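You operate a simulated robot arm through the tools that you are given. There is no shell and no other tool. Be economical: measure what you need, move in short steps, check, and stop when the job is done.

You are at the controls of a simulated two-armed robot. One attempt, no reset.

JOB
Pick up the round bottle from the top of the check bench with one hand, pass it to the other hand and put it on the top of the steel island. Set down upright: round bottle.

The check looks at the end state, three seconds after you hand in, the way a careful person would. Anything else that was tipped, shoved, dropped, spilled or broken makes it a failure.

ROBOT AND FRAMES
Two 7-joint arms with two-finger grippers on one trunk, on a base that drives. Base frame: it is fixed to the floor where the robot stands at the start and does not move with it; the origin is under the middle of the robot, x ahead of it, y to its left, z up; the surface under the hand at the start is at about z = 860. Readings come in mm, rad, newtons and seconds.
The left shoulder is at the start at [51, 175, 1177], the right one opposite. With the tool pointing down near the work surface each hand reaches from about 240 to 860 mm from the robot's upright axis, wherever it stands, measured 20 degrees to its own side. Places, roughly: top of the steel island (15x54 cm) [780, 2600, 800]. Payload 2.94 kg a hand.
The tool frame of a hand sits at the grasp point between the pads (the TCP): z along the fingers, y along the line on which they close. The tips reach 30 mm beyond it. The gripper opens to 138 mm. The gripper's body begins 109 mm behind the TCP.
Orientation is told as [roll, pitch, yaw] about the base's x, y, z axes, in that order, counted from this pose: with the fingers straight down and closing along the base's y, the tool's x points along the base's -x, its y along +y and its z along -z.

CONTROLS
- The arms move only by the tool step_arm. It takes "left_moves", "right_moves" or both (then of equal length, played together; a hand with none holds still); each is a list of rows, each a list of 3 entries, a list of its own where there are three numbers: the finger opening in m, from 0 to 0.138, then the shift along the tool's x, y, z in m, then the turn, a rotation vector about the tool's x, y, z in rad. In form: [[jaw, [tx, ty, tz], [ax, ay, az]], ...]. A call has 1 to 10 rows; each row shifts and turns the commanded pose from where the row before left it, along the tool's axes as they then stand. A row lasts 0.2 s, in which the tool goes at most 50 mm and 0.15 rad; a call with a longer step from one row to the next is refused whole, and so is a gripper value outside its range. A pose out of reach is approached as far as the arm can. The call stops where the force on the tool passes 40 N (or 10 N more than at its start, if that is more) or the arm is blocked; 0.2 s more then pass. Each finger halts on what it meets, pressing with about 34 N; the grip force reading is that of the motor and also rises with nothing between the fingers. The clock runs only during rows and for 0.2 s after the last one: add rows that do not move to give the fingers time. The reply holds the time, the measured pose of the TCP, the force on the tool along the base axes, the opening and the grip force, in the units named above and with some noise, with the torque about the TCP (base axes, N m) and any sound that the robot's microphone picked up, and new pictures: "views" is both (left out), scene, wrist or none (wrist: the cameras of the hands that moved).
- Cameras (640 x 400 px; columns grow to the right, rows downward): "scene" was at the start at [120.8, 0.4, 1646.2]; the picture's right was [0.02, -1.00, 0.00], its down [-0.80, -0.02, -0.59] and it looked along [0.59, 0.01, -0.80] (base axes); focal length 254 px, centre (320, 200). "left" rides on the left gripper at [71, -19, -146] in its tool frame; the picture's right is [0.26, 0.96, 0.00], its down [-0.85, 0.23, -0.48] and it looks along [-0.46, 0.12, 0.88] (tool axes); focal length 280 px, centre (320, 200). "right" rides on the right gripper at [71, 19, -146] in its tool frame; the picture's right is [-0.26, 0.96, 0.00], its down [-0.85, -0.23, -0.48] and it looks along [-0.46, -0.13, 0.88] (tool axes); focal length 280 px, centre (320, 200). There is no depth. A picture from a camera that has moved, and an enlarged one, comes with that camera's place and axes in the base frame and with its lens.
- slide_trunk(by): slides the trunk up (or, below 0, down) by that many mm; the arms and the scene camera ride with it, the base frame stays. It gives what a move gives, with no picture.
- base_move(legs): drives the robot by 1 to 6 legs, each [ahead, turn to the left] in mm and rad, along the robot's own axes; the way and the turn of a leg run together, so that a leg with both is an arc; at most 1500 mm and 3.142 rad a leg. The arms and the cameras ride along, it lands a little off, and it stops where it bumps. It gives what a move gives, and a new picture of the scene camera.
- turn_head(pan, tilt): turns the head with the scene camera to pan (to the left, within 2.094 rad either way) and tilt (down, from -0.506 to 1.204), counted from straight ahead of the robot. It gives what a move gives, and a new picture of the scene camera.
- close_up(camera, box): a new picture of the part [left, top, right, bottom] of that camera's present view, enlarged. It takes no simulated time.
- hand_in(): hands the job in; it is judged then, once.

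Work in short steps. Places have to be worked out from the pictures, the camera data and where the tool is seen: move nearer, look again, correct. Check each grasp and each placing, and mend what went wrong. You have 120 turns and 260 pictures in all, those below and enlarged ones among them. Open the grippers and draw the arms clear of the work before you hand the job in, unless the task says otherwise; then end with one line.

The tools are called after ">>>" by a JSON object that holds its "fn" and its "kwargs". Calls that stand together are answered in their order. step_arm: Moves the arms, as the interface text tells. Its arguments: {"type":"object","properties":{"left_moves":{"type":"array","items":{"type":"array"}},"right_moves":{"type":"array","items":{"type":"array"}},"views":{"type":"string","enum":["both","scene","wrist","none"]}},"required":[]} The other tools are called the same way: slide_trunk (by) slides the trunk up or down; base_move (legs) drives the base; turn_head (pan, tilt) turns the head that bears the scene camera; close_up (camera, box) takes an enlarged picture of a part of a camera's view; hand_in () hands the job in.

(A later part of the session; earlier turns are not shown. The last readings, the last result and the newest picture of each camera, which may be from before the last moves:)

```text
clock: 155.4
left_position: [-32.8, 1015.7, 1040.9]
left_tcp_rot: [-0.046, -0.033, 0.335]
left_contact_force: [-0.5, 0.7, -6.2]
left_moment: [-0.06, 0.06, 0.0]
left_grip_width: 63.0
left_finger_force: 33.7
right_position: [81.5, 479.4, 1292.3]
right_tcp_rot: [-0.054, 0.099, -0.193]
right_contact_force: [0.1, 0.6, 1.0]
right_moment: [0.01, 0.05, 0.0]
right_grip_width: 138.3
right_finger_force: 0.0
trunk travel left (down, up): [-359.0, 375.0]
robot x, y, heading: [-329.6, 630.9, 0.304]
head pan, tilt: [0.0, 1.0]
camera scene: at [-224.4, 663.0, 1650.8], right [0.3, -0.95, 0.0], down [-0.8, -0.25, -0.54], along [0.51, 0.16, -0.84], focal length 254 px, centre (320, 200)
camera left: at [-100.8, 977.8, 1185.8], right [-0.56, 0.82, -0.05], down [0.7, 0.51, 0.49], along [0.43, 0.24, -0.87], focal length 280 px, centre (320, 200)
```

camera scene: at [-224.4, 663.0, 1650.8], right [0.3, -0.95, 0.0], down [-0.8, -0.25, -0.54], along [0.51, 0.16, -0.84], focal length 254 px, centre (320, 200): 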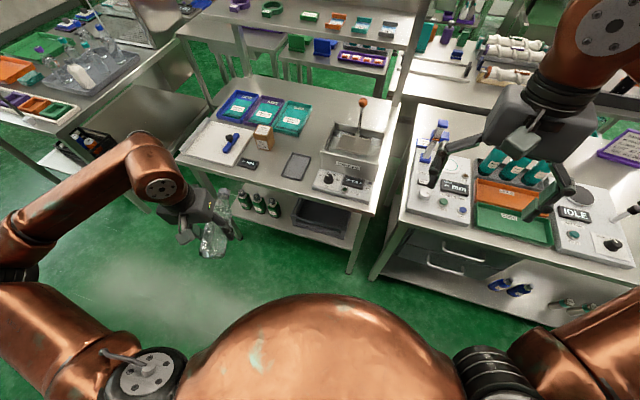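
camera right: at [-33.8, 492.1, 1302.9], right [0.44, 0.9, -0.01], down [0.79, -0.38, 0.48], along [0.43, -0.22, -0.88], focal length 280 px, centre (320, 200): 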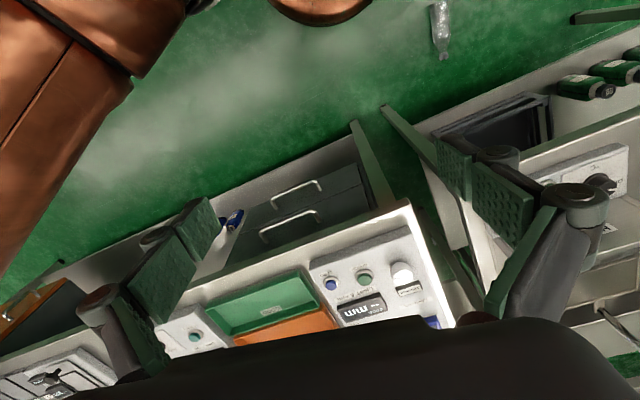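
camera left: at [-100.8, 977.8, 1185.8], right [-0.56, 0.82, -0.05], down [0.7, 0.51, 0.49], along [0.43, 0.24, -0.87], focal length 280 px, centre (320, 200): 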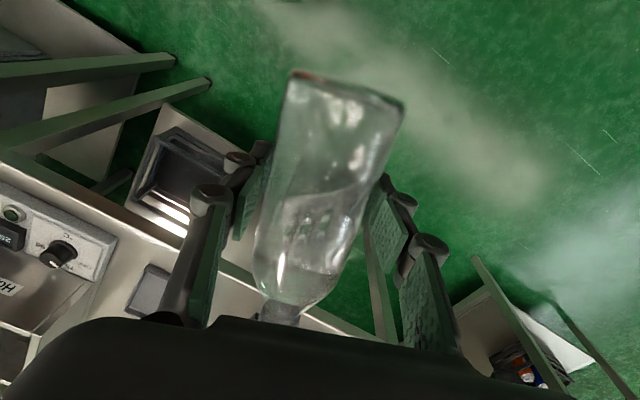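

Bottle held firmly with trunk at normal height. Since it was already passed right→left, I'll stand it upright in the left hand (tool horizontal) and set it on the island's near-left corner. I extend forward and start pitching it up.

>>> {"fn": "step_arm", "kwargs": {"left_moves": [[0.03, [-0.02, 0, -0.01], [-0.046, 0.033, 0]], [0.03, [-0.03, 0, -0.015], [0, 0, 0]], [0.03, [-0.03, 0, -0.015], [0, 0, 0]], [0.03, [-0.03, 0, -0.015], [0, 0, 0]], [0.03, [-0.03, 0, -0.015], [0, 0, 0]], [0.03, [-0.03, 0, -0.01], [0, 0, 0]], [0.03, [-0.03, 0, 0], [0, 0, 0]]], "views": "none"}}

>>> {"fn": "step_arm", "kwargs": {"left_moves": [[0.03, [0, 0, 0], [0, -0.1, 0]], [0.03, [0, 0, 0], [0, -0.14, 0]], [0.03, [0, 0, 0], [0, -0.14, 0]], [0.03, [0, 0, 0], [0, -0.14, 0]], [0.03, [0, 0, 0], [0, -0.14, 0]], [0.03, [0, 0, 0], [0, -0.14, 0]]], "views": "scene"}}

```text
clock: 157.1
left_position: [157.6, 1079.0, 1120.0]
left_tcp_rot: [0.002, -0.002, 0.335]
left_contact_force: [0.2, 0.2, -5.6]
left_moment: [-0.02, 0.11, 0.03]
left_grip_width: 62.9
left_finger_force: 34.3
right_position: [82.7, 480.8, 1292.8]
right_tcp_rot: [-0.053, 0.102, -0.193]
right_contact_force: [0.2, -0.1, 0.1]
right_moment: [-0.01, -0.01, 0.04]
right_grip_width: 138.3
right_finger_force: 0.1
trunk travel left (down, up): [-359.0, 375.0]
robot x, y, heading: [-335.3, 628.0, 0.306]
head pan, tilt: [0.0, 1.0]
```

```text
clock: 158.4
left_position: [152.8, 1081.9, 1121.5]
left_tcp_rot: [0.0, -0.804, 0.335]
left_contact_force: [-0.6, 0.4, -4.8]
left_moment: [-0.07, 0.08, 0.0]
left_grip_width: 62.6
left_finger_force: 33.8
right_position: [81.8, 481.4, 1292.9]
right_tcp_rot: [-0.055, 0.098, -0.193]
right_contact_force: [-0.6, -0.8, 0.7]
right_moment: [-0.02, -0.02, 0.02]
right_grip_width: 138.1
right_finger_force: 0.1
trunk travel left (down, up): [-359.0, 375.0]
robot x, y, heading: [-333.0, 630.3, 0.31]
head pan, tilt: [0.0, 1.0]
camera scene: at [-225.0, 663.3, 1650.8], right [0.3, -0.95, 0.0], down [-0.8, -0.25, -0.54], along [0.52, 0.16, -0.84], focal length 254 px, centre (320, 200)
```

scene: 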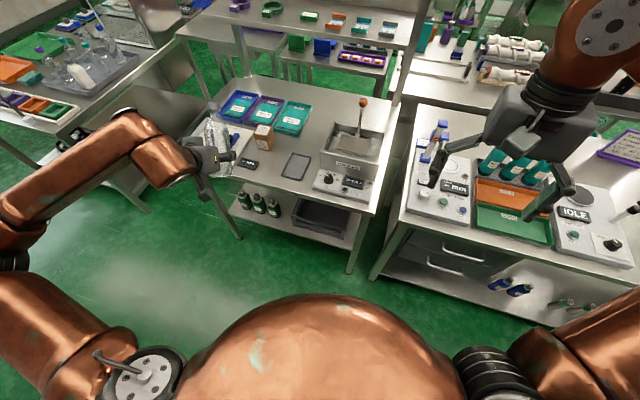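

Going well. I continue pitching toward horizontal.

>>> {"fn": "step_arm", "kwargs": {"left_moves": [[0.03, [0, 0, 0], [0, -0.11, 0]], [0.03, [0, 0, 0], [0, -0.13, 0]], [0.03, [0, 0, 0], [0, -0.13, 0]], [0.03, [0, 0, 0], [0, -0.13, 0]], [0.03, [0, 0, 0], [0, -0.13, 0]], [0.03, [0, 0, 0], [0, -0.13, 0]]], "views": "both"}}

```text
clock: 159.8
left_position: [153.0, 1081.4, 1121.1]
left_tcp_rot: [0.008, -1.433, 0.327]
left_contact_force: [0.0, 0.5, -5.1]
left_moment: [0.03, 0.06, -0.01]
left_grip_width: 62.8
left_finger_force: 33.9
left hand out of reach, approached as far as the arm can: row 6
right_position: [82.3, 480.3, 1293.8]
right_tcp_rot: [-0.054, 0.098, -0.193]
right_contact_force: [0.0, 0.0, -0.3]
right_moment: [0.02, -0.03, -0.03]
right_grip_width: 138.0
right_finger_force: 0.1
trunk travel left (down, up): [-359.0, 375.0]
robot x, y, heading: [-332.4, 634.8, 0.31]
head pan, tilt: [0.0, 1.0]
camera scene: at [-224.9, 663.0, 1650.9], right [0.3, -0.95, 0.0], down [-0.8, -0.25, -0.54], along [0.52, 0.16, -0.84], focal length 254 px, centre (320, 200)
camera left: at [13.5, 1011.9, 1072.5], right [-0.35, 0.9, -0.26], down [-0.41, 0.1, 0.91], along [0.84, 0.43, 0.33], focal length 280 px, centre (320, 200)
```

scene: 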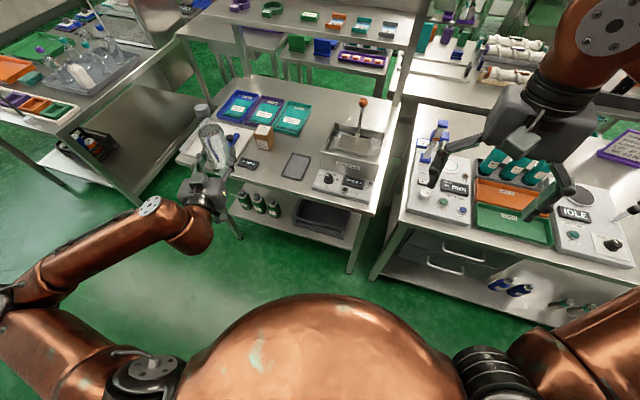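
left: 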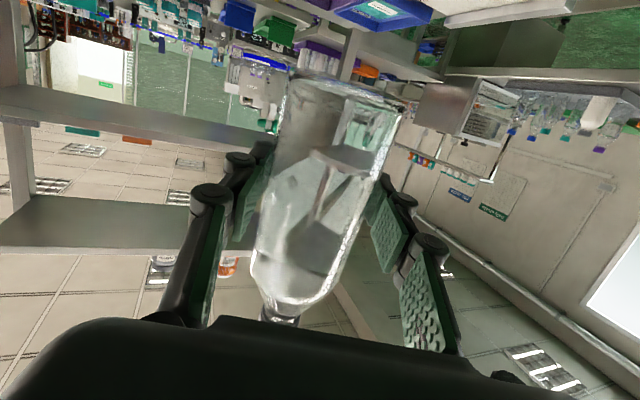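

The bottle is nearly upright (pitch -1.43). I turn the base left in small legs to face up the aisle.

>>> {"fn": "base_move", "kwargs": {"legs": [[0, 0.25], [0, 0.25], [0, 0.25], [0, 0.25], [0, 0.26]]}}

```text
clock: 164.6
left_position: [-611.1, 1232.1, 1121.6]
left_tcp_rot: [0.003, -1.432, 1.59]
left_contact_force: [-0.5, 0.3, -5.4]
left_moment: [-0.09, -0.02, 0.01]
left_grip_width: 62.8
left_finger_force: 33.7
right_position: [-61.1, 977.2, 1293.8]
right_tcp_rot: [-0.055, 0.097, 1.062]
right_contact_force: [-0.4, 0.0, -0.8]
right_moment: [-0.01, -0.02, -0.01]
right_grip_width: 138.0
right_finger_force: 0.1
trunk travel left (down, up): [-359.0, 375.0]
robot x, y, heading: [-329.2, 627.6, 1.562]
head pan, tilt: [0.0, 1.0]
camera scene: at [-331.7, 741.9, 1650.8], right [1.0, -0.01, 0.0], down [-0.01, -0.84, -0.54], along [0.01, 0.54, -0.84], focal length 254 px, centre (320, 200)
```

scene: 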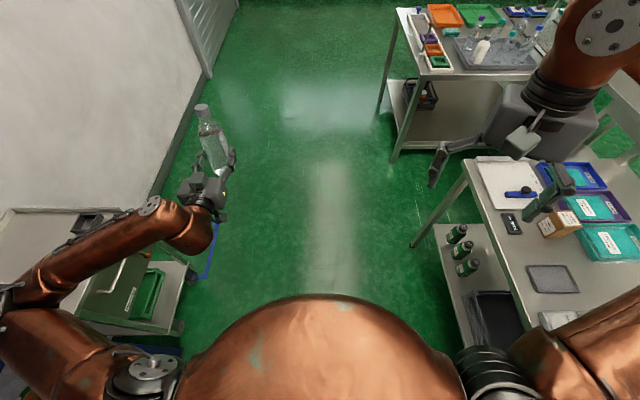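

Very smooth. I drive up the aisle in short legs.

>>> {"fn": "base_move", "kwargs": {"legs": [[150, 0], [220, 0], [220, 0]]}}

```text
clock: 168.6
left_position: [-613.0, 1829.3, 1121.3]
left_tcp_rot: [0.007, -1.43, 1.59]
left_contact_force: [-1.0, -0.6, -5.1]
left_moment: [-0.02, -0.01, -0.01]
left_grip_width: 62.8
left_finger_force: 34.2
right_position: [-61.3, 1580.4, 1293.3]
right_tcp_rot: [-0.057, 0.101, 1.069]
right_contact_force: [0.7, 0.4, -0.1]
right_moment: [-0.08, 0.0, 0.0]
right_grip_width: 138.1
right_finger_force: 0.1
trunk travel left (down, up): [-359.0, 375.0]
robot x, y, heading: [-330.7, 1228.0, 1.566]
head pan, tilt: [0.0, 1.0]
camera scene: at [-330.3, 1342.7, 1650.6], right [1.0, 0.0, 0.0], down [0.0, -0.84, -0.54], along [0.0, 0.54, -0.84], focal length 254 px, centre (320, 200)
```

scene: 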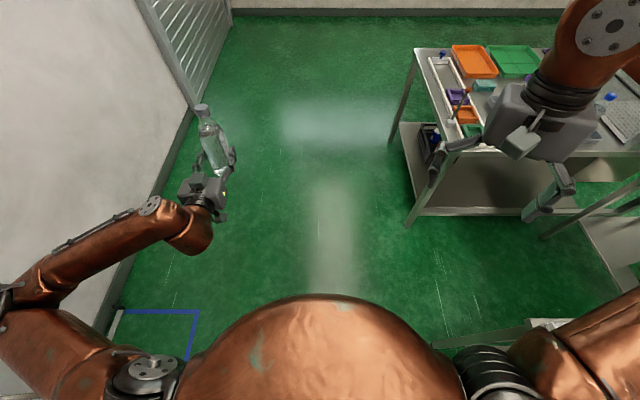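

Still steady. I continue to y≈1940 and turn right to heading 0.

>>> {"fn": "base_move", "kwargs": {"legs": [[220, 0], [220, 0], [220, 0], [50, 0]]}}

>>> {"fn": "base_move", "kwargs": {"legs": [[0, -0.26], [0, -0.26], [0, -0.26], [0, -0.26], [0, -0.26], [0, -0.26]]}}

```text
clock: 173.4
left_position: [-623.9, 2529.7, 1126.1]
left_tcp_rot: [0.025, -1.444, 1.584]
left_contact_force: [0.7, 1.1, -4.6]
left_moment: [-0.04, 0.04, 0.03]
left_grip_width: 62.9
left_finger_force: 34.4
right_position: [-68.8, 2284.4, 1295.5]
right_tcp_rot: [-0.049, 0.087, 1.082]
right_contact_force: [0.3, 1.6, -0.5]
right_moment: [-0.13, 0.01, 0.04]
right_grip_width: 138.1
right_finger_force: 0.1
trunk travel left (down, up): [-359.0, 375.0]
robot x, y, heading: [-336.9, 1948.1, 1.581]
head pan, tilt: [0.0, 1.0]
camera scene: at [-335.2, 2061.6, 1650.5], right [1.0, 0.01, 0.0], down [0.01, -0.84, -0.54], along [-0.01, 0.54, -0.84], focal length 254 px, centre (320, 200)
```

scene: 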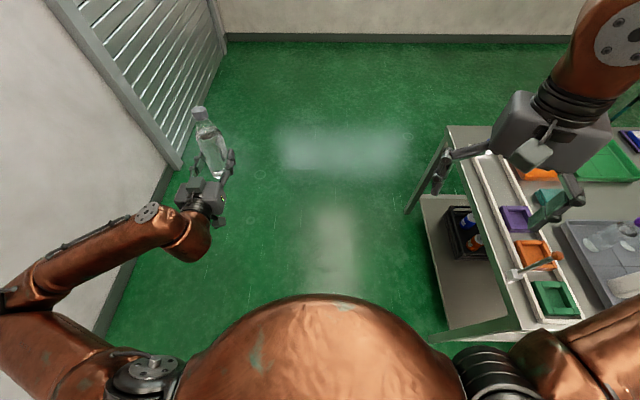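

```text
clock: 174.2
left_position: [-595.9, 2535.6, 1121.2]
left_tcp_rot: [0.015, -1.426, 1.553]
left_contact_force: [-0.2, 1.0, -4.8]
left_moment: [-0.08, 0.02, 0.04]
left_grip_width: 63.0
left_finger_force: 33.9
right_position: [-52.1, 2263.6, 1296.5]
right_tcp_rot: [-0.044, 0.079, 1.037]
right_contact_force: [-0.1, 0.7, -0.1]
right_moment: [-0.13, 0.07, -0.04]
right_grip_width: 138.1
right_finger_force: 0.2
trunk travel left (down, up): [-359.0, 375.0]
robot x, y, heading: [-333.6, 1946.1, 1.536]
head pan, tilt: [0.0, 1.0]
stopped in leg 1: the robot was blocked; the commanded pose is now the measured one
camera scene: at [-329.0, 2059.9, 1650.8], right [1.0, -0.04, 0.0], down [-0.03, -0.84, -0.54], along [0.02, 0.54, -0.84], focal length 254 px, centre (320, 200)
```

scene: 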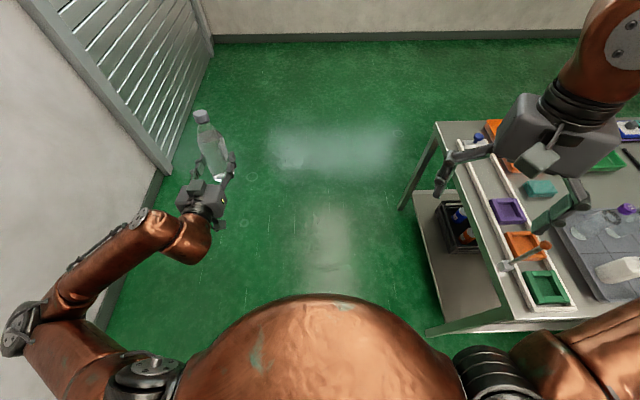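

It stopped right at the start of the turn, maybe a sway transient. I let it settle by looking around, toward the island.

>>> {"fn": "turn_head", "kwargs": {"pan": -0.9, "tilt": 0.7}}

>>> {"fn": "turn_head", "kwargs": {"pan": -1.4, "tilt": 0.9}}

```text
clock: 175.4
left_position: [-597.4, 2534.8, 1122.3]
left_tcp_rot: [0.006, -1.429, 1.556]
left_contact_force: [-0.5, -0.4, -5.1]
left_moment: [-0.08, 0.02, -0.02]
left_grip_width: 63.0
left_finger_force: 34.0
right_position: [-54.0, 2263.1, 1298.4]
right_tcp_rot: [-0.042, 0.076, 1.036]
right_contact_force: [0.3, 0.0, 0.5]
right_moment: [0.01, 0.0, 0.01]
right_grip_width: 137.8
right_finger_force: 0.0
trunk travel left (down, up): [-359.0, 375.0]
robot x, y, heading: [-330.6, 1950.0, 1.539]
head pan, tilt: [-0.901, 0.7]
camera scene: at [-264.9, 2039.3, 1674.2], right [0.59, -0.8, 0.0], down [-0.52, -0.38, -0.76], along [0.62, 0.45, -0.64], focal length 254 px, centre (320, 200)
```

scene: 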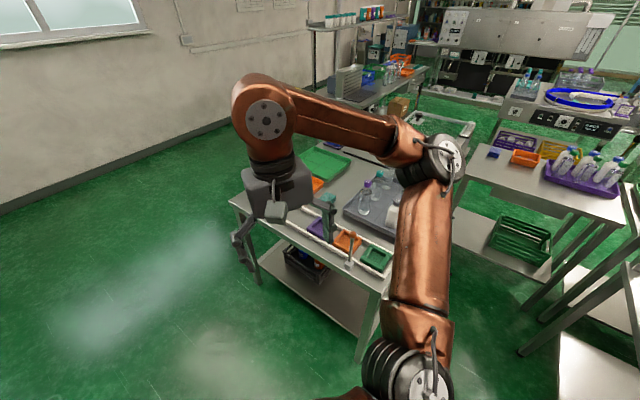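

```text
clock: 176.3
left_position: [-596.5, 2535.1, 1122.1]
left_tcp_rot: [0.008, -1.429, 1.554]
left_contact_force: [0.8, -0.2, -5.0]
left_moment: [-0.08, 0.02, 0.0]
left_grip_width: 62.6
left_finger_force: 34.3
right_position: [-53.2, 2263.1, 1298.6]
right_tcp_rot: [-0.044, 0.079, 1.037]
right_contact_force: [0.4, -0.4, -0.8]
right_moment: [0.0, 0.0, 0.0]
right_grip_width: 138.1
right_finger_force: 0.1
trunk travel left (down, up): [-359.0, 375.0]
robot x, y, heading: [-334.0, 1949.2, 1.535]
head pan, tilt: [-1.4, 0.901]
camera scene: at [-258.2, 1999.7, 1658.1], right [0.14, -0.99, 0.0], down [-0.78, -0.11, -0.62], along [0.62, 0.08, -0.78], focal length 254 px, centre (320, 200)
```

scene: 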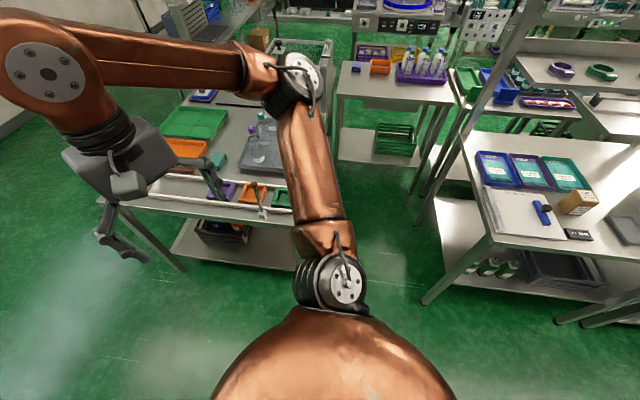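

Nothing is touching the arm. I retry the turn gently.

>>> {"fn": "base_move", "kwargs": {"legs": [[0, -0.15], [0, -0.2], [0, -0.25]]}}

```text
clock: 177.1
left_position: [-610.1, 2545.3, 1142.3]
left_tcp_rot: [-0.089, -1.465, 1.689]
left_contact_force: [1.5, -0.2, -4.7]
left_moment: [-0.09, 0.03, 0.09]
left_grip_width: 62.9
left_finger_force: 33.8
right_position: [-45.5, 2259.2, 1298.2]
right_tcp_rot: [-0.042, 0.081, 1.017]
right_contact_force: [1.0, 0.0, -1.0]
right_moment: [-0.02, 0.11, 0.03]
right_grip_width: 138.2
right_finger_force: 0.2
trunk travel left (down, up): [-359.0, 375.0]
robot x, y, heading: [-335.1, 1948.7, 1.515]
head pan, tilt: [-1.4, 0.901]
stopped in leg 1: the force on the tool passed its limit at 86 N (the readings are from after the stop); the commanded pose is now the measured one
camera scene: at [-254.2, 1999.7, 1657.8], right [0.12, -0.99, 0.0], down [-0.78, -0.09, -0.62], along [0.62, 0.07, -0.78], focal length 254 px, centre (320, 200)
```

scene: 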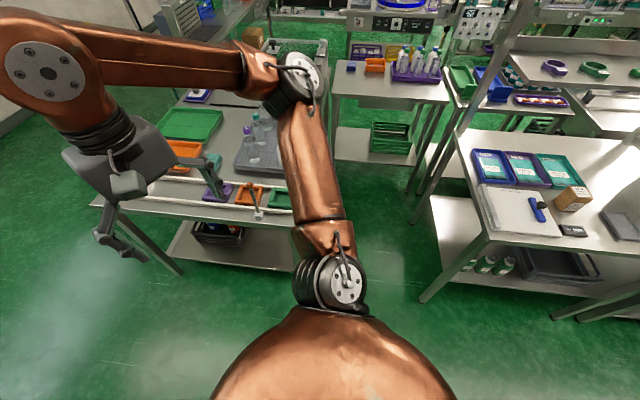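

The left tool felt 86 N. I look at the left side to see what's touching.

>>> {"fn": "turn_head", "kwargs": {"pan": 0.7, "tilt": 0.7}}

>>> {"fn": "close_up", "kwargs": {"camera": "left", "box": [0, 0, 640, 400]}}

```text
clock: 179.1
left_position: [-612.0, 2542.5, 1143.1]
left_tcp_rot: [-0.107, -1.472, 1.708]
left_contact_force: [-0.8, 0.0, -4.4]
left_moment: [-0.07, 0.03, -0.01]
left_grip_width: 63.2
left_finger_force: 33.8
right_position: [-48.4, 2257.4, 1297.8]
right_tcp_rot: [-0.043, 0.077, 1.017]
right_contact_force: [-0.1, 0.5, 0.8]
right_moment: [-0.04, -0.03, 0.0]
right_grip_width: 138.1
right_finger_force: 0.0
trunk travel left (down, up): [-359.0, 375.0]
robot x, y, heading: [-337.9, 1949.3, 1.516]
head pan, tilt: [0.7, 0.7]
camera scene: at [-383.3, 2057.4, 1674.1], right [0.8, 0.6, 0.0], down [0.39, -0.51, -0.76], along [-0.46, 0.61, -0.64], focal length 254 px, centre (320, 200)
```

scene: 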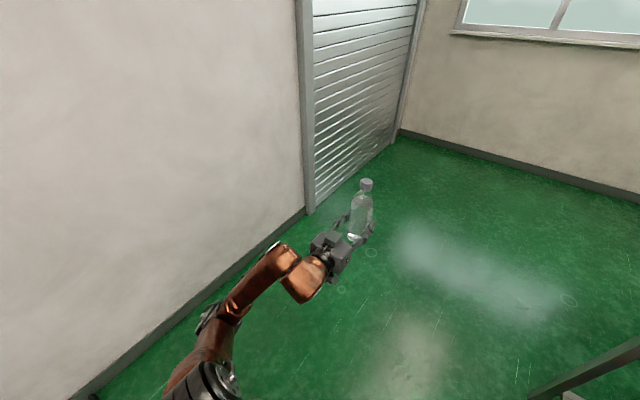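

```text
1.00 times, centred on (320, 200) of left (not enlarged: the box is as wide or as high as the picture)
camera zoom: at [-587.3, 2391.7, 1088.3], right [-0.96, -0.05, -0.27], down [-0.23, -0.4, 0.89], along [-0.16, 0.92, 0.37], focal length 280 px, centre (320, 200)
```

zoom: 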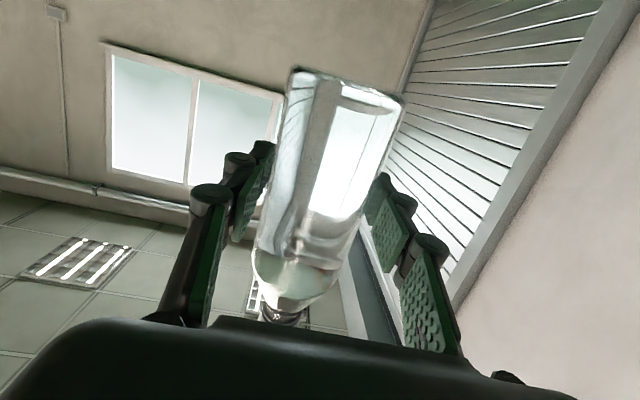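

Nothing is near the left arm; its wrist is likely at a joint limit. I relax it: less pitch and a bit toward the centre.

>>> {"fn": "step_arm", "kwargs": {"left_moves": [[0.03, [0, 0, 0], [0, 0.08, 0]], [0.03, [0, 0, 0], [0, 0.1, 0]], [0.03, [0, 0, 0], [0, 0.1, 0]], [0.03, [0, -0.015, 0], [0, 0, 0]], [0.03, [0, -0.025, 0], [0, 0, 0]], [0.03, [0, -0.025, 0], [0, 0, 0]], [0.03, [0, -0.025, 0], [0, 0, 0]], [0.03, [0, -0.02, 0], [0, 0, 0]]], "views": "scene"}}

```text
clock: 180.9
left_position: [-499.8, 2548.6, 1144.9]
left_tcp_rot: [-0.027, -1.191, 1.625]
left_contact_force: [-0.2, -0.2, -5.5]
left_moment: [-0.1, 0.0, 0.02]
left_grip_width: 63.2
left_finger_force: 33.6
right_position: [-46.9, 2257.4, 1297.8]
right_tcp_rot: [-0.042, 0.077, 1.015]
right_contact_force: [0.8, -0.1, -0.5]
right_moment: [0.0, 0.05, 0.03]
right_grip_width: 138.2
right_finger_force: 0.1
trunk travel left (down, up): [-359.0, 375.0]
robot x, y, heading: [-334.1, 1949.2, 1.524]
head pan, tilt: [0.7, 0.7]
camera scene: at [-382.4, 2057.5, 1674.1], right [0.8, 0.6, 0.0], down [0.39, -0.51, -0.76], along [-0.46, 0.61, -0.64], focal length 254 px, centre (320, 200)
```

scene: 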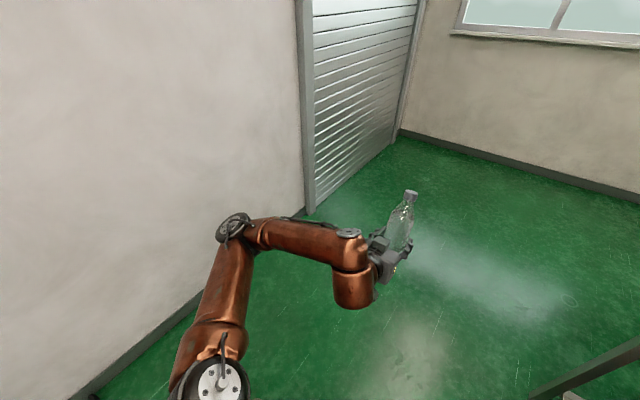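

The posture is better. I try the turn again with small legs.

>>> {"fn": "base_move", "kwargs": {"legs": [[0, -0.1], [0, -0.15]]}}

```text
clock: 182.5
left_position: [-346.7, 2571.7, 1146.9]
left_tcp_rot: [-0.025, -1.191, 1.375]
left_contact_force: [0.4, 0.1, -5.0]
left_moment: [-0.14, 0.04, 0.03]
left_grip_width: 63.2
left_finger_force: 34.4
right_position: [20.2, 2177.3, 1297.9]
right_tcp_rot: [-0.042, 0.077, 0.77]
right_contact_force: [1.3, 0.5, -0.1]
right_moment: [0.02, 0.03, 0.0]
right_grip_width: 138.1
right_finger_force: 0.0
trunk travel left (down, up): [-359.0, 375.0]
robot x, y, heading: [-335.0, 1948.6, 1.267]
head pan, tilt: [0.7, 0.7]
camera scene: at [-353.0, 2065.3, 1674.2], right [0.92, 0.39, 0.0], down [0.25, -0.59, -0.77], along [-0.3, 0.7, -0.64], focal length 254 px, centre (320, 200)
```

scene: 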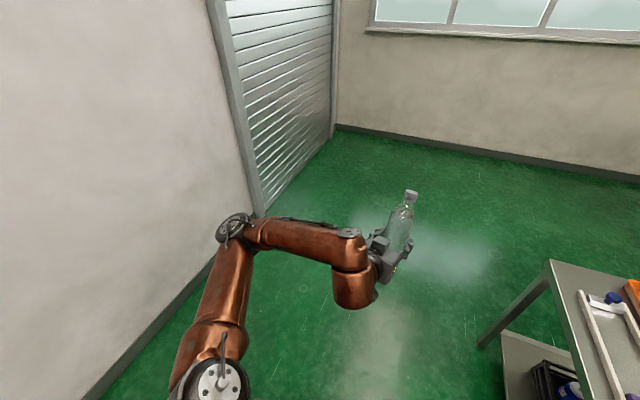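

It turns freely now. I continue to heading ≈0.

>>> {"fn": "base_move", "kwargs": {"legs": [[0, -0.2], [0, -0.21], [0, -0.21], [0, -0.21], [0, -0.21], [0, -0.22]]}}

>>> {"fn": "turn_head", "kwargs": {"pan": 0.15, "tilt": 0.75}}

```text
clock: 187.5
left_position: [252.1, 2159.7, 1145.5]
left_tcp_rot: [-0.028, -1.192, 0.133]
left_contact_force: [0.7, -0.7, -6.1]
left_moment: [0.03, 0.12, 0.03]
left_grip_width: 63.0
left_finger_force: 33.7
right_position: [-3.6, 1685.7, 1298.6]
right_tcp_rot: [-0.042, 0.079, -0.476]
right_contact_force: [0.4, 0.2, -0.5]
right_moment: [0.0, -0.04, -0.01]
right_grip_width: 138.1
right_finger_force: 0.0
trunk travel left (down, up): [-359.0, 375.0]
robot x, y, heading: [-334.2, 1946.2, 0.024]
head pan, tilt: [0.7, 0.7]
camera scene: at [-227.5, 2003.9, 1674.2], right [0.66, -0.75, 0.0], down [-0.48, -0.43, -0.76], along [0.57, 0.51, -0.64], focal length 254 px, centre (320, 200)
```

scene: 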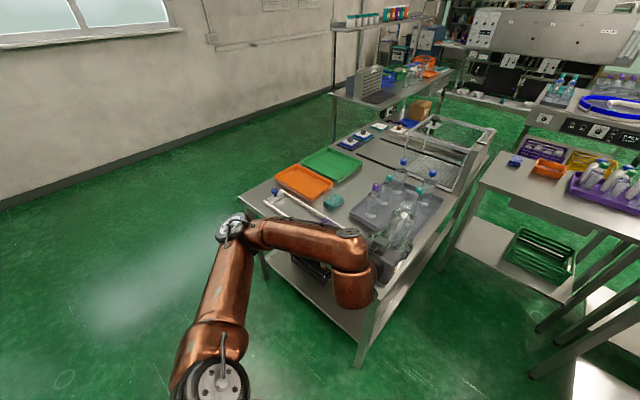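

```text
clock: 188.4
left_position: [252.6, 2160.8, 1145.7]
left_tcp_rot: [-0.028, -1.192, 0.132]
left_contact_force: [-1.2, 0.2, -5.6]
left_moment: [-0.02, 0.11, 0.01]
left_grip_width: 63.1
left_finger_force: 33.9
right_position: [-2.2, 1686.3, 1298.4]
right_tcp_rot: [-0.042, 0.078, -0.477]
right_contact_force: [-0.4, 0.6, 1.2]
right_moment: [-0.02, 0.0, -0.03]
right_grip_width: 137.9
right_finger_force: 0.1
trunk travel left (down, up): [-359.0, 375.0]
robot x, y, heading: [-338.3, 1947.3, 0.028]
head pan, tilt: [0.15, 0.75]
camera scene: at [-209.4, 1962.0, 1669.9], right [0.17, -0.98, 0.0], down [-0.67, -0.12, -0.73], along [0.72, 0.13, -0.68], focal length 254 px, centre (320, 200)
```

scene: 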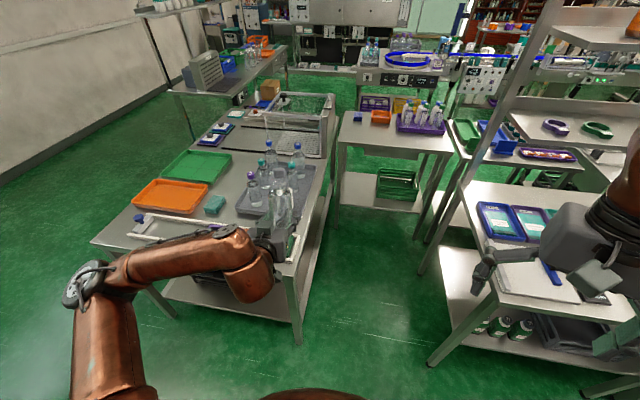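

At the island. I zoom on the near corner to measure the free space.

>>> {"fn": "close_up", "kwargs": {"camera": "scene", "box": [210, 150, 370, 270]}}

```text
3.33 times, centred on (290, 210) of scene
camera zoom: at [-209.4, 1962.0, 1669.9], right [0.17, -0.98, 0.0], down [-0.67, -0.12, -0.73], along [0.72, 0.13, -0.68], focal length 847 px, centre (420, 167)
```

zoom: 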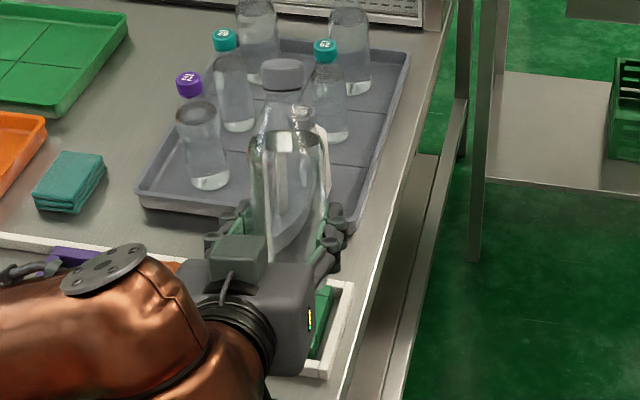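

The front strip is only ~6 cm wide, but there's a free strip behind the gray tray around (700,2600), which matches the stated spot. That needs a top-down placing, so I'll pass the bottle to the right hand (top grip) in the open aisle and then place. First turn back to face +y.

>>> {"fn": "base_move", "kwargs": {"legs": [[0, 0.25], [0, 0.26], [0, 0.26], [0, 0.26], [0, 0.26], [0, 0.26]]}}

>>> {"fn": "base_move", "kwargs": {"legs": [[150, 0], [200, 0], [200, 0], [200, 0], [100, 0]]}}

```text
clock: 194.1
left_position: [-533.7, 2538.6, 1145.5]
left_tcp_rot: [-0.028, -1.191, 1.681]
left_contact_force: [-0.4, -0.1, -5.9]
left_moment: [-0.07, -0.03, -0.04]
left_grip_width: 63.3
left_finger_force: 33.5
right_position: [-65.3, 2272.2, 1299.6]
right_tcp_rot: [-0.043, 0.078, 1.07]
right_contact_force: [0.4, -0.1, 0.9]
right_moment: [-0.05, 0.0, 0.01]
right_grip_width: 137.9
right_finger_force: 0.0
trunk travel left (down, up): [-359.0, 375.0]
robot x, y, heading: [-331.8, 1948.0, 1.566]
head pan, tilt: [0.15, 0.75]
camera scene: at [-347.1, 2071.7, 1669.9], right [0.99, 0.15, 0.0], down [0.1, -0.67, -0.73], along [-0.11, 0.72, -0.68], focal length 254 px, centre (320, 200)
```

scene: 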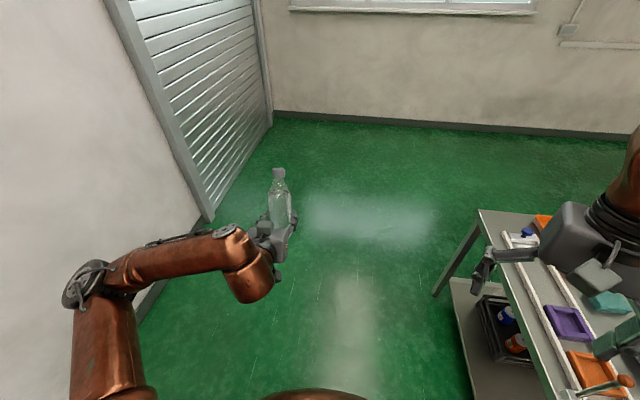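

```text
clock: 199.8
left_position: [-542.6, 3367.0, 1153.1]
left_tcp_rot: [-0.029, -1.206, 1.686]
left_contact_force: [1.0, -2.0, -4.3]
left_moment: [-0.08, -0.01, 0.04]
left_grip_width: 63.1
left_finger_force: 34.1
right_position: [-72.1, 3103.6, 1303.5]
right_tcp_rot: [-0.035, 0.064, 1.083]
right_contact_force: [0.9, -1.4, 0.7]
right_moment: [0.17, 0.01, -0.02]
right_grip_width: 138.0
right_finger_force: 0.0
trunk travel left (down, up): [-359.0, 375.0]
robot x, y, heading: [-340.7, 2792.5, 1.577]
head pan, tilt: [0.15, 0.75]
camera scene: at [-353.1, 2907.4, 1670.7], right [0.99, 0.16, 0.0], down [0.11, -0.67, -0.74], along [-0.12, 0.73, -0.68], focal length 254 px, centre (320, 200)
```

scene: 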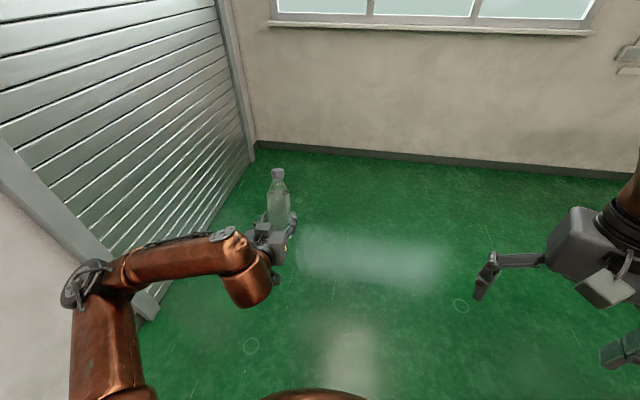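

Good spot with open floor. I bring the left hand toward the centre, yawing it slightly inward.

>>> {"fn": "step_arm", "kwargs": {"left_moves": [[0.03, [0, -0.015, 0], [0.03, 0, 0.012]], [0.03, [0, -0.025, 0], [0.06, 0, 0.023]], [0.03, [0, -0.025, 0], [0.06, 0, 0.023]], [0.03, [0, -0.025, 0], [0.06, 0, 0.023]], [0.03, [0, -0.025, 0], [0.06, 0, 0.023]], [0.03, [0, -0.025, 0], [0.06, 0, 0.023]], [0.03, [0, -0.02, 0], [0.04, 0, 0.015]]], "views": "none"}}

>>> {"fn": "step_arm", "kwargs": {"left_moves": [[0.03, [0, 0, 0], [0, -0.08, 0]], [0.03, [0, 0, 0], [0, -0.1, 0]], [0.03, [0, 0, 0], [0, -0.1, 0]], [0.03, [0, 0, 0], [0, -0.085, 0]]], "views": "both"}}

```text
clock: 201.4
left_position: [-384.2, 3361.0, 1151.3]
left_tcp_rot: [-0.028, -1.202, 1.288]
left_contact_force: [0.7, -0.1, -5.8]
left_moment: [-0.09, 0.08, 0.03]
left_grip_width: 63.2
left_finger_force: 34.0
right_position: [-71.3, 3113.2, 1301.5]
right_tcp_rot: [-0.037, 0.071, 1.081]
right_contact_force: [0.0, 0.3, -0.5]
right_moment: [0.01, -0.02, 0.0]
right_grip_width: 137.9
right_finger_force: 0.2
trunk travel left (down, up): [-359.0, 375.0]
robot x, y, heading: [-339.4, 2791.9, 1.583]
head pan, tilt: [0.15, 0.75]
```

```text
clock: 202.4
left_position: [-385.8, 3361.1, 1149.9]
left_tcp_rot: [-0.077, -1.435, 1.342]
left_contact_force: [0.1, 0.3, -5.2]
left_moment: [-0.05, 0.04, 0.0]
left_grip_width: 63.3
left_finger_force: 33.9
left hand out of reach, approached as far as the arm can: row 3, 4
right_position: [-72.5, 3111.1, 1300.8]
right_tcp_rot: [-0.036, 0.071, 1.083]
right_contact_force: [0.2, -0.1, 0.2]
right_moment: [0.0, 0.03, 0.01]
right_grip_width: 138.2
right_finger_force: 0.1
trunk travel left (down, up): [-359.0, 375.0]
robot x, y, heading: [-341.0, 2794.1, 1.582]
head pan, tilt: [0.15, 0.75]
camera scene: at [-353.0, 2917.8, 1669.9], right [0.99, 0.16, 0.0], down [0.11, -0.67, -0.73], along [-0.12, 0.72, -0.68], focal length 254 px, centre (320, 200)
camera left: at [-412.2, 3207.1, 1101.6], right [-0.93, 0.26, -0.27], down [-0.34, -0.27, 0.9], along [0.16, 0.93, 0.33], focal length 280 px, centre (320, 200)
```

scene: 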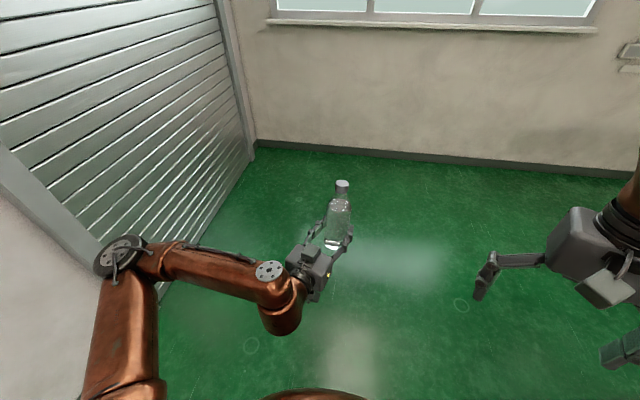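
left: 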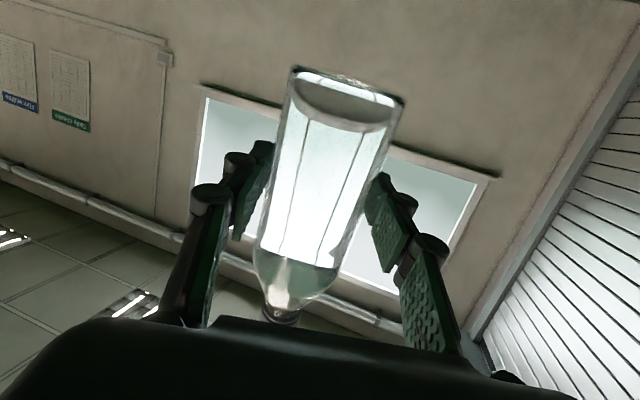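

The left wrist stops at pitch -1.43 (bottle leans 0.13 rad forward), fine: the right hand will match that lean. I orient the right hand and lift it first.

>>> {"fn": "step_arm", "kwargs": {"right_moves": [[0.138, [0, 0, -0.03], [-0.036, 0.03, 0]], [0.138, [0, 0, -0.03], [0, 0.029, 0]], [0.138, [0, 0, -0.03], [0, 0, -0.09]], [0.138, [0, 0, 0], [0, 0, -0.093]]], "left_moves": [[0.03, [0, 0, 0], [0, 0.02, 0]], [0.03, [0, 0, 0], [0, 0, 0]], [0.03, [0, 0, 0], [0, 0, 0]], [0.03, [0, 0, 0], [0, 0, 0]]], "views": "none"}}

>>> {"fn": "step_arm", "kwargs": {"right_moves": [[0.138, [-0.012, 0.02, 0], [0, 0, 0]], [0.138, [-0.018, 0.0376, 0], [0, 0, 0]], [0.138, [-0.018, 0.0376, 0], [0, 0, 0]], [0.138, [-0.018, 0.0376, 0], [0, 0, 0]], [0.138, [-0.018, 0.0376, 0], [0, 0, 0]], [0.138, [-0.018, 0.0376, 0], [0, 0, 0]]], "views": "both"}}

```text
clock: 203.4
left_position: [-384.1, 3361.8, 1150.3]
left_tcp_rot: [-0.062, -1.411, 1.327]
left_contact_force: [0.6, 1.2, -4.5]
left_moment: [-0.09, 0.03, -0.01]
left_grip_width: 63.3
left_finger_force: 34.3
right_position: [-70.9, 3121.9, 1387.0]
right_tcp_rot: [0.024, 0.127, 1.267]
right_contact_force: [-0.8, 0.2, -0.4]
right_moment: [-0.01, -0.04, 0.0]
right_grip_width: 138.0
right_finger_force: 0.1
trunk travel left (down, up): [-359.0, 375.0]
robot x, y, heading: [-339.7, 2795.1, 1.582]
head pan, tilt: [0.15, 0.75]
```

```text
clock: 204.8
left_position: [-386.3, 3361.7, 1150.3]
left_tcp_rot: [-0.079, -1.412, 1.341]
left_contact_force: [-0.8, 0.4, -6.3]
left_moment: [-0.09, -0.01, -0.02]
left_grip_width: 63.1
left_finger_force: 33.7
right_position: [-240.4, 3281.2, 1380.5]
right_tcp_rot: [0.019, 0.127, 1.265]
right_contact_force: [-1.1, 0.2, -0.3]
right_moment: [-0.03, -0.07, 0.0]
right_grip_width: 138.0
right_finger_force: 0.0
trunk travel left (down, up): [-359.0, 375.0]
robot x, y, heading: [-338.6, 2794.7, 1.579]
head pan, tilt: [0.15, 0.75]
camera scene: at [-355.8, 2919.6, 1669.7], right [0.99, 0.16, 0.0], down [0.11, -0.67, -0.73], along [-0.12, 0.72, -0.68], focal length 254 px, centre (320, 200)
camera right: at [-272.4, 3236.0, 1533.6], right [-0.84, 0.54, -0.01], down [0.5, 0.79, 0.36], along [0.21, 0.3, -0.93], focal length 280 px, centre (320, 200)
```

scene: 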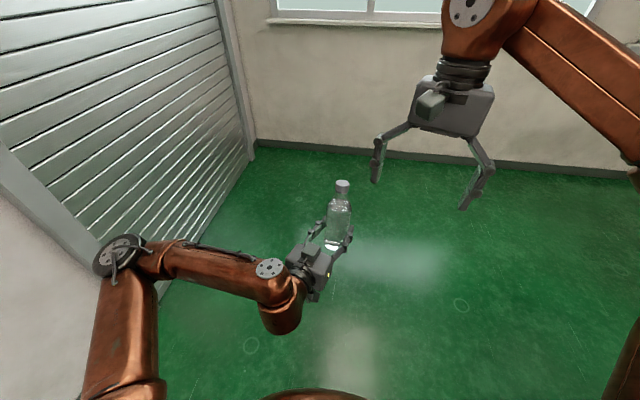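
right: 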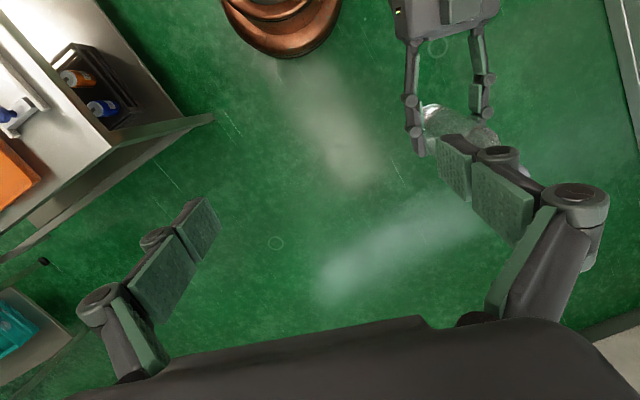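

Clear path above the bottle. I move the right hand over it.

>>> {"fn": "step_arm", "kwargs": {"right_moves": [[0.138, [-0.01, 0.025, 0], [0, 0, 0]], [0.138, [-0.015, 0.035, 0], [0, 0, 0]], [0.138, [-0.015, 0.035, 0], [0, 0, 0]], [0.138, [-0.015, 0.035, 0], [0, 0, 0]], [0.138, [-0.015, 0.036, 0], [0, 0, 0]], [0.138, [0, 0, 0], [0, 0, 0]]], "views": "both"}}

```text
clock: 206.2
left_position: [-384.2, 3359.2, 1151.9]
left_tcp_rot: [-0.068, -1.415, 1.331]
left_contact_force: [-1.0, -0.5, -4.4]
left_moment: [-0.07, 0.04, 0.01]
left_grip_width: 63.3
left_finger_force: 34.1
right_position: [-371.1, 3376.8, 1364.6]
right_tcp_rot: [0.027, 0.121, 1.267]
right_contact_force: [-1.1, -0.5, 0.0]
right_moment: [0.07, -0.05, 0.0]
right_grip_width: 138.2
right_finger_force: 0.0
right hand out of reach, approached as far as the arm can: row 5
trunk travel left (down, up): [-359.0, 375.0]
robot x, y, heading: [-337.9, 2796.5, 1.581]
head pan, tilt: [0.15, 0.75]
camera scene: at [-354.0, 2915.6, 1670.1], right [0.99, 0.16, 0.0], down [0.11, -0.67, -0.73], along [-0.12, 0.72, -0.68], focal length 254 px, centre (320, 200)
camera right: at [-402.3, 3331.2, 1518.0], right [-0.84, 0.54, -0.01], down [0.5, 0.79, 0.36], along [0.2, 0.3, -0.93], focal length 280 px, centre (320, 200)
```

scene: 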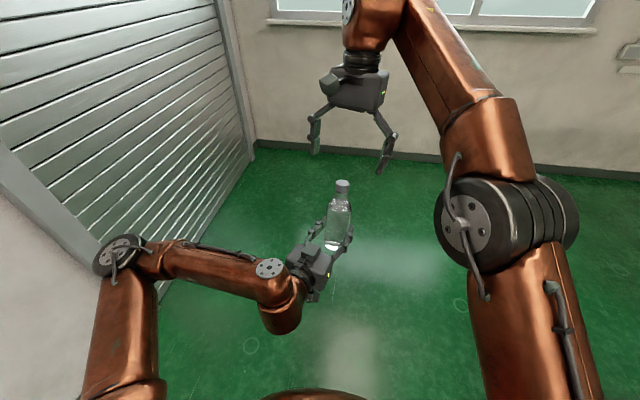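
right: 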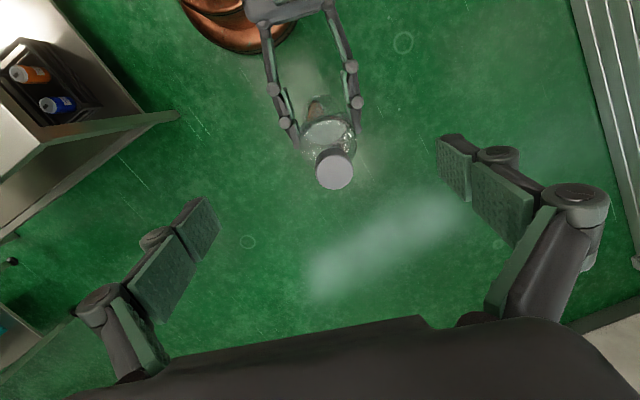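

The cap is ~18 mm ahead and ~7 mm to the left of the tool axis. I descend 60 mm (fingers straddle it), shift, and look.

>>> {"fn": "step_arm", "kwargs": {"right_moves": [[0.138, [0, 0.002, 0.02], [0, 0, 0]], [0.138, [0, 0.002, 0.02], [0, 0, 0]], [0.138, [0, 0.002, 0.02], [0, 0, 0]], [0.138, [-0.009, 0.001, 0], [0, 0, 0]], [0.138, [-0.009, 0.001, 0], [0, 0, 0]], [0.138, [0, 0, 0], [0, 0, 0]]], "views": "wrist"}}

>>> {"fn": "close_up", "kwargs": {"camera": "scene", "box": [270, 110, 430, 230]}}

```text
clock: 207.6
left_position: [-384.5, 3360.0, 1151.4]
left_tcp_rot: [-0.066, -1.413, 1.327]
left_contact_force: [-0.6, -1.1, -4.6]
left_moment: [-0.09, 0.05, 0.01]
left_grip_width: 63.0
left_finger_force: 34.0
right_position: [-376.3, 3393.0, 1301.1]
right_tcp_rot: [0.022, 0.127, 1.268]
right_contact_force: [0.3, 0.3, 0.0]
right_moment: [0.01, -0.01, 0.0]
right_grip_width: 137.9
right_finger_force: 0.0
trunk travel left (down, up): [-359.0, 375.0]
robot x, y, heading: [-340.8, 2792.9, 1.578]
head pan, tilt: [0.15, 0.75]
camera right: at [-407.4, 3346.5, 1455.4], right [-0.84, 0.54, -0.01], down [0.5, 0.79, 0.36], along [0.2, 0.3, -0.93], focal length 280 px, centre (320, 200)
```

right: 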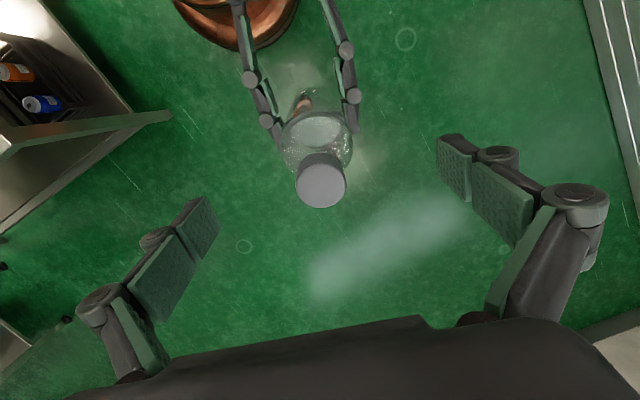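

```text
3.33 times, centred on (350, 170) of scene
camera zoom: at [-353.3, 2917.1, 1670.0], right [0.99, 0.16, 0.0], down [0.11, -0.67, -0.73], along [-0.12, 0.72, -0.68], focal length 847 px, centre (220, 300)
```

zoom: 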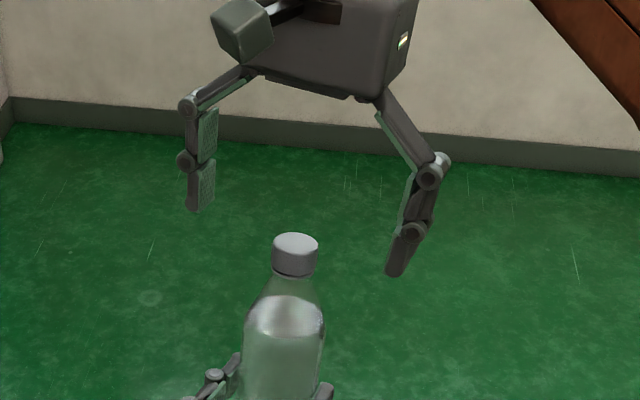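

The cap is now centred. I descend 88 mm to the upper body.

>>> {"fn": "step_arm", "kwargs": {"right_moves": [[0.138, [0, 0, 0.02], [0, 0, 0]], [0.138, [0, 0, 0.024], [0, 0, 0]], [0.138, [0, 0, 0.024], [0, 0, 0]], [0.138, [0, 0, 0.02], [0, 0, 0]], [0.138, [0, 0, 0], [0, 0, 0]]], "views": "wrist"}}

>>> {"fn": "close_up", "kwargs": {"camera": "scene", "box": [270, 130, 430, 250]}}

```text
clock: 208.8
left_position: [-384.3, 3359.4, 1150.5]
left_tcp_rot: [-0.069, -1.412, 1.33]
left_contact_force: [-0.3, -0.4, -6.0]
left_moment: [-0.1, 0.01, 0.0]
left_grip_width: 62.8
left_finger_force: 34.0
right_position: [-380.4, 3381.1, 1216.5]
right_tcp_rot: [0.023, 0.126, 1.264]
right_contact_force: [-0.8, -0.6, 0.1]
right_moment: [-0.03, -0.02, -0.02]
right_grip_width: 138.1
right_finger_force: 0.1
trunk travel left (down, up): [-359.0, 375.0]
robot x, y, heading: [-342.4, 2793.0, 1.582]
head pan, tilt: [0.15, 0.75]
camera right: at [-412.7, 3335.1, 1369.3], right [-0.84, 0.54, -0.01], down [0.5, 0.79, 0.36], along [0.2, 0.3, -0.93], focal length 280 px, centre (320, 200)
```

right: 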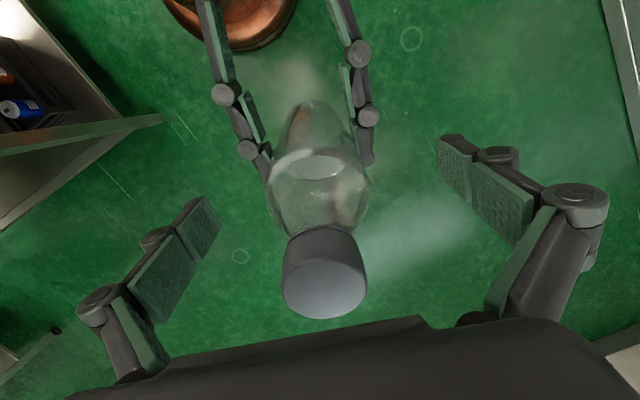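

```text
3.33 times, centred on (350, 190) of scene
camera zoom: at [-353.6, 2917.4, 1670.0], right [0.99, 0.16, 0.0], down [0.11, -0.67, -0.73], along [-0.12, 0.72, -0.68], focal length 847 px, centre (220, 233)
```

zoom: 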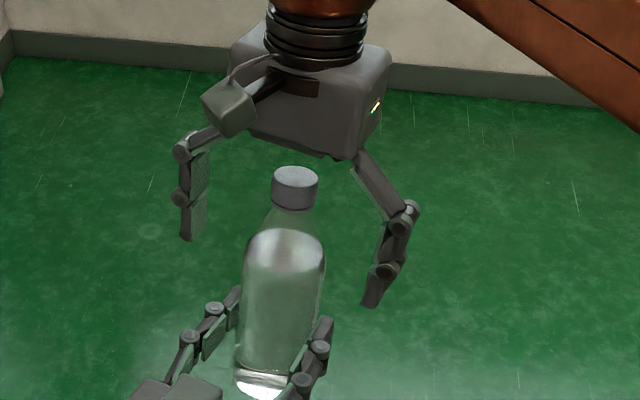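

The bottle's upper body is between the right fingers. I close the right hand.

>>> {"fn": "step_arm", "kwargs": {"right_moves": [[0.12, [0, 0, 0], [0, 0, 0]], [0.1, [0, 0, 0], [0, 0, 0]], [0.085, [0, 0, 0], [0, 0, 0]], [0.075, [0, 0, 0], [0, 0, 0]], [0.065, [0, 0, 0], [0, 0, 0]], [0.055, [0, 0, 0], [0, 0, 0]], [0.04, [0, 0, 0], [0, 0, 0]], [0.03, [0, 0, 0], [0, 0, 0]], [0.03, [0, 0, 0], [0, 0, 0]]], "views": "none"}}

>>> {"fn": "close_up", "kwargs": {"camera": "scene", "box": [270, 130, 430, 250]}}

```text
clock: 210.8
left_position: [-385.9, 3361.7, 1149.8]
left_tcp_rot: [-0.066, -1.411, 1.332]
left_contact_force: [-20.9, 4.3, -9.8]
left_moment: [-0.28, -0.31, 0.31]
left_grip_width: 63.1
left_finger_force: 34.1
right_position: [-379.4, 3382.2, 1215.6]
right_tcp_rot: [0.018, 0.126, 1.265]
right_contact_force: [21.0, -3.7, 4.7]
right_moment: [-0.17, -1.01, 0.15]
right_grip_width: 64.1
right_finger_force: 34.0
trunk travel left (down, up): [-359.0, 375.0]
robot x, y, heading: [-338.4, 2793.1, 1.578]
head pan, tilt: [0.15, 0.75]
```

```text
3.33 times, centred on (350, 190) of scene
camera zoom: at [-353.4, 2917.9, 1669.9], right [0.99, 0.16, 0.0], down [0.11, -0.67, -0.73], along [-0.12, 0.72, -0.68], focal length 847 px, centre (220, 233)
```

zoom: 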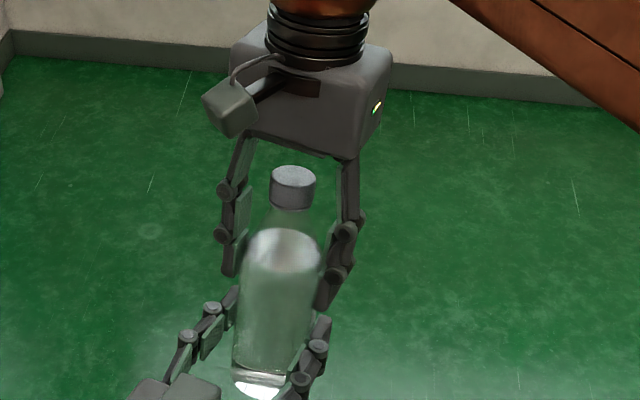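

Both hold it, with ~20 N of sideways stress. I relieve it by shifting the right hand a few mm.

>>> {"fn": "step_arm", "kwargs": {"right_moves": [[0.03, [0, -0.002, 0], [0, 0, 0]], [0.03, [0, -0.002, 0], [0, 0, 0]], [0.03, [0, 0, 0], [0, 0, 0]]], "views": "none"}}

```text
clock: 211.6
left_position: [-384.7, 3360.5, 1150.1]
left_tcp_rot: [-0.067, -1.413, 1.328]
left_contact_force: [-10.5, 5.3, -12.0]
left_moment: [-0.15, 0.23, 0.43]
left_grip_width: 63.5
left_finger_force: 33.8
right_position: [-378.1, 3380.3, 1215.8]
right_tcp_rot: [0.023, 0.127, 1.266]
right_contact_force: [10.3, -5.3, 7.4]
right_moment: [-0.43, -0.87, -0.18]
right_grip_width: 64.1
right_finger_force: 34.3
trunk travel left (down, up): [-359.0, 375.0]
robot x, y, heading: [-339.9, 2796.3, 1.583]
head pan, tilt: [0.15, 0.75]
```

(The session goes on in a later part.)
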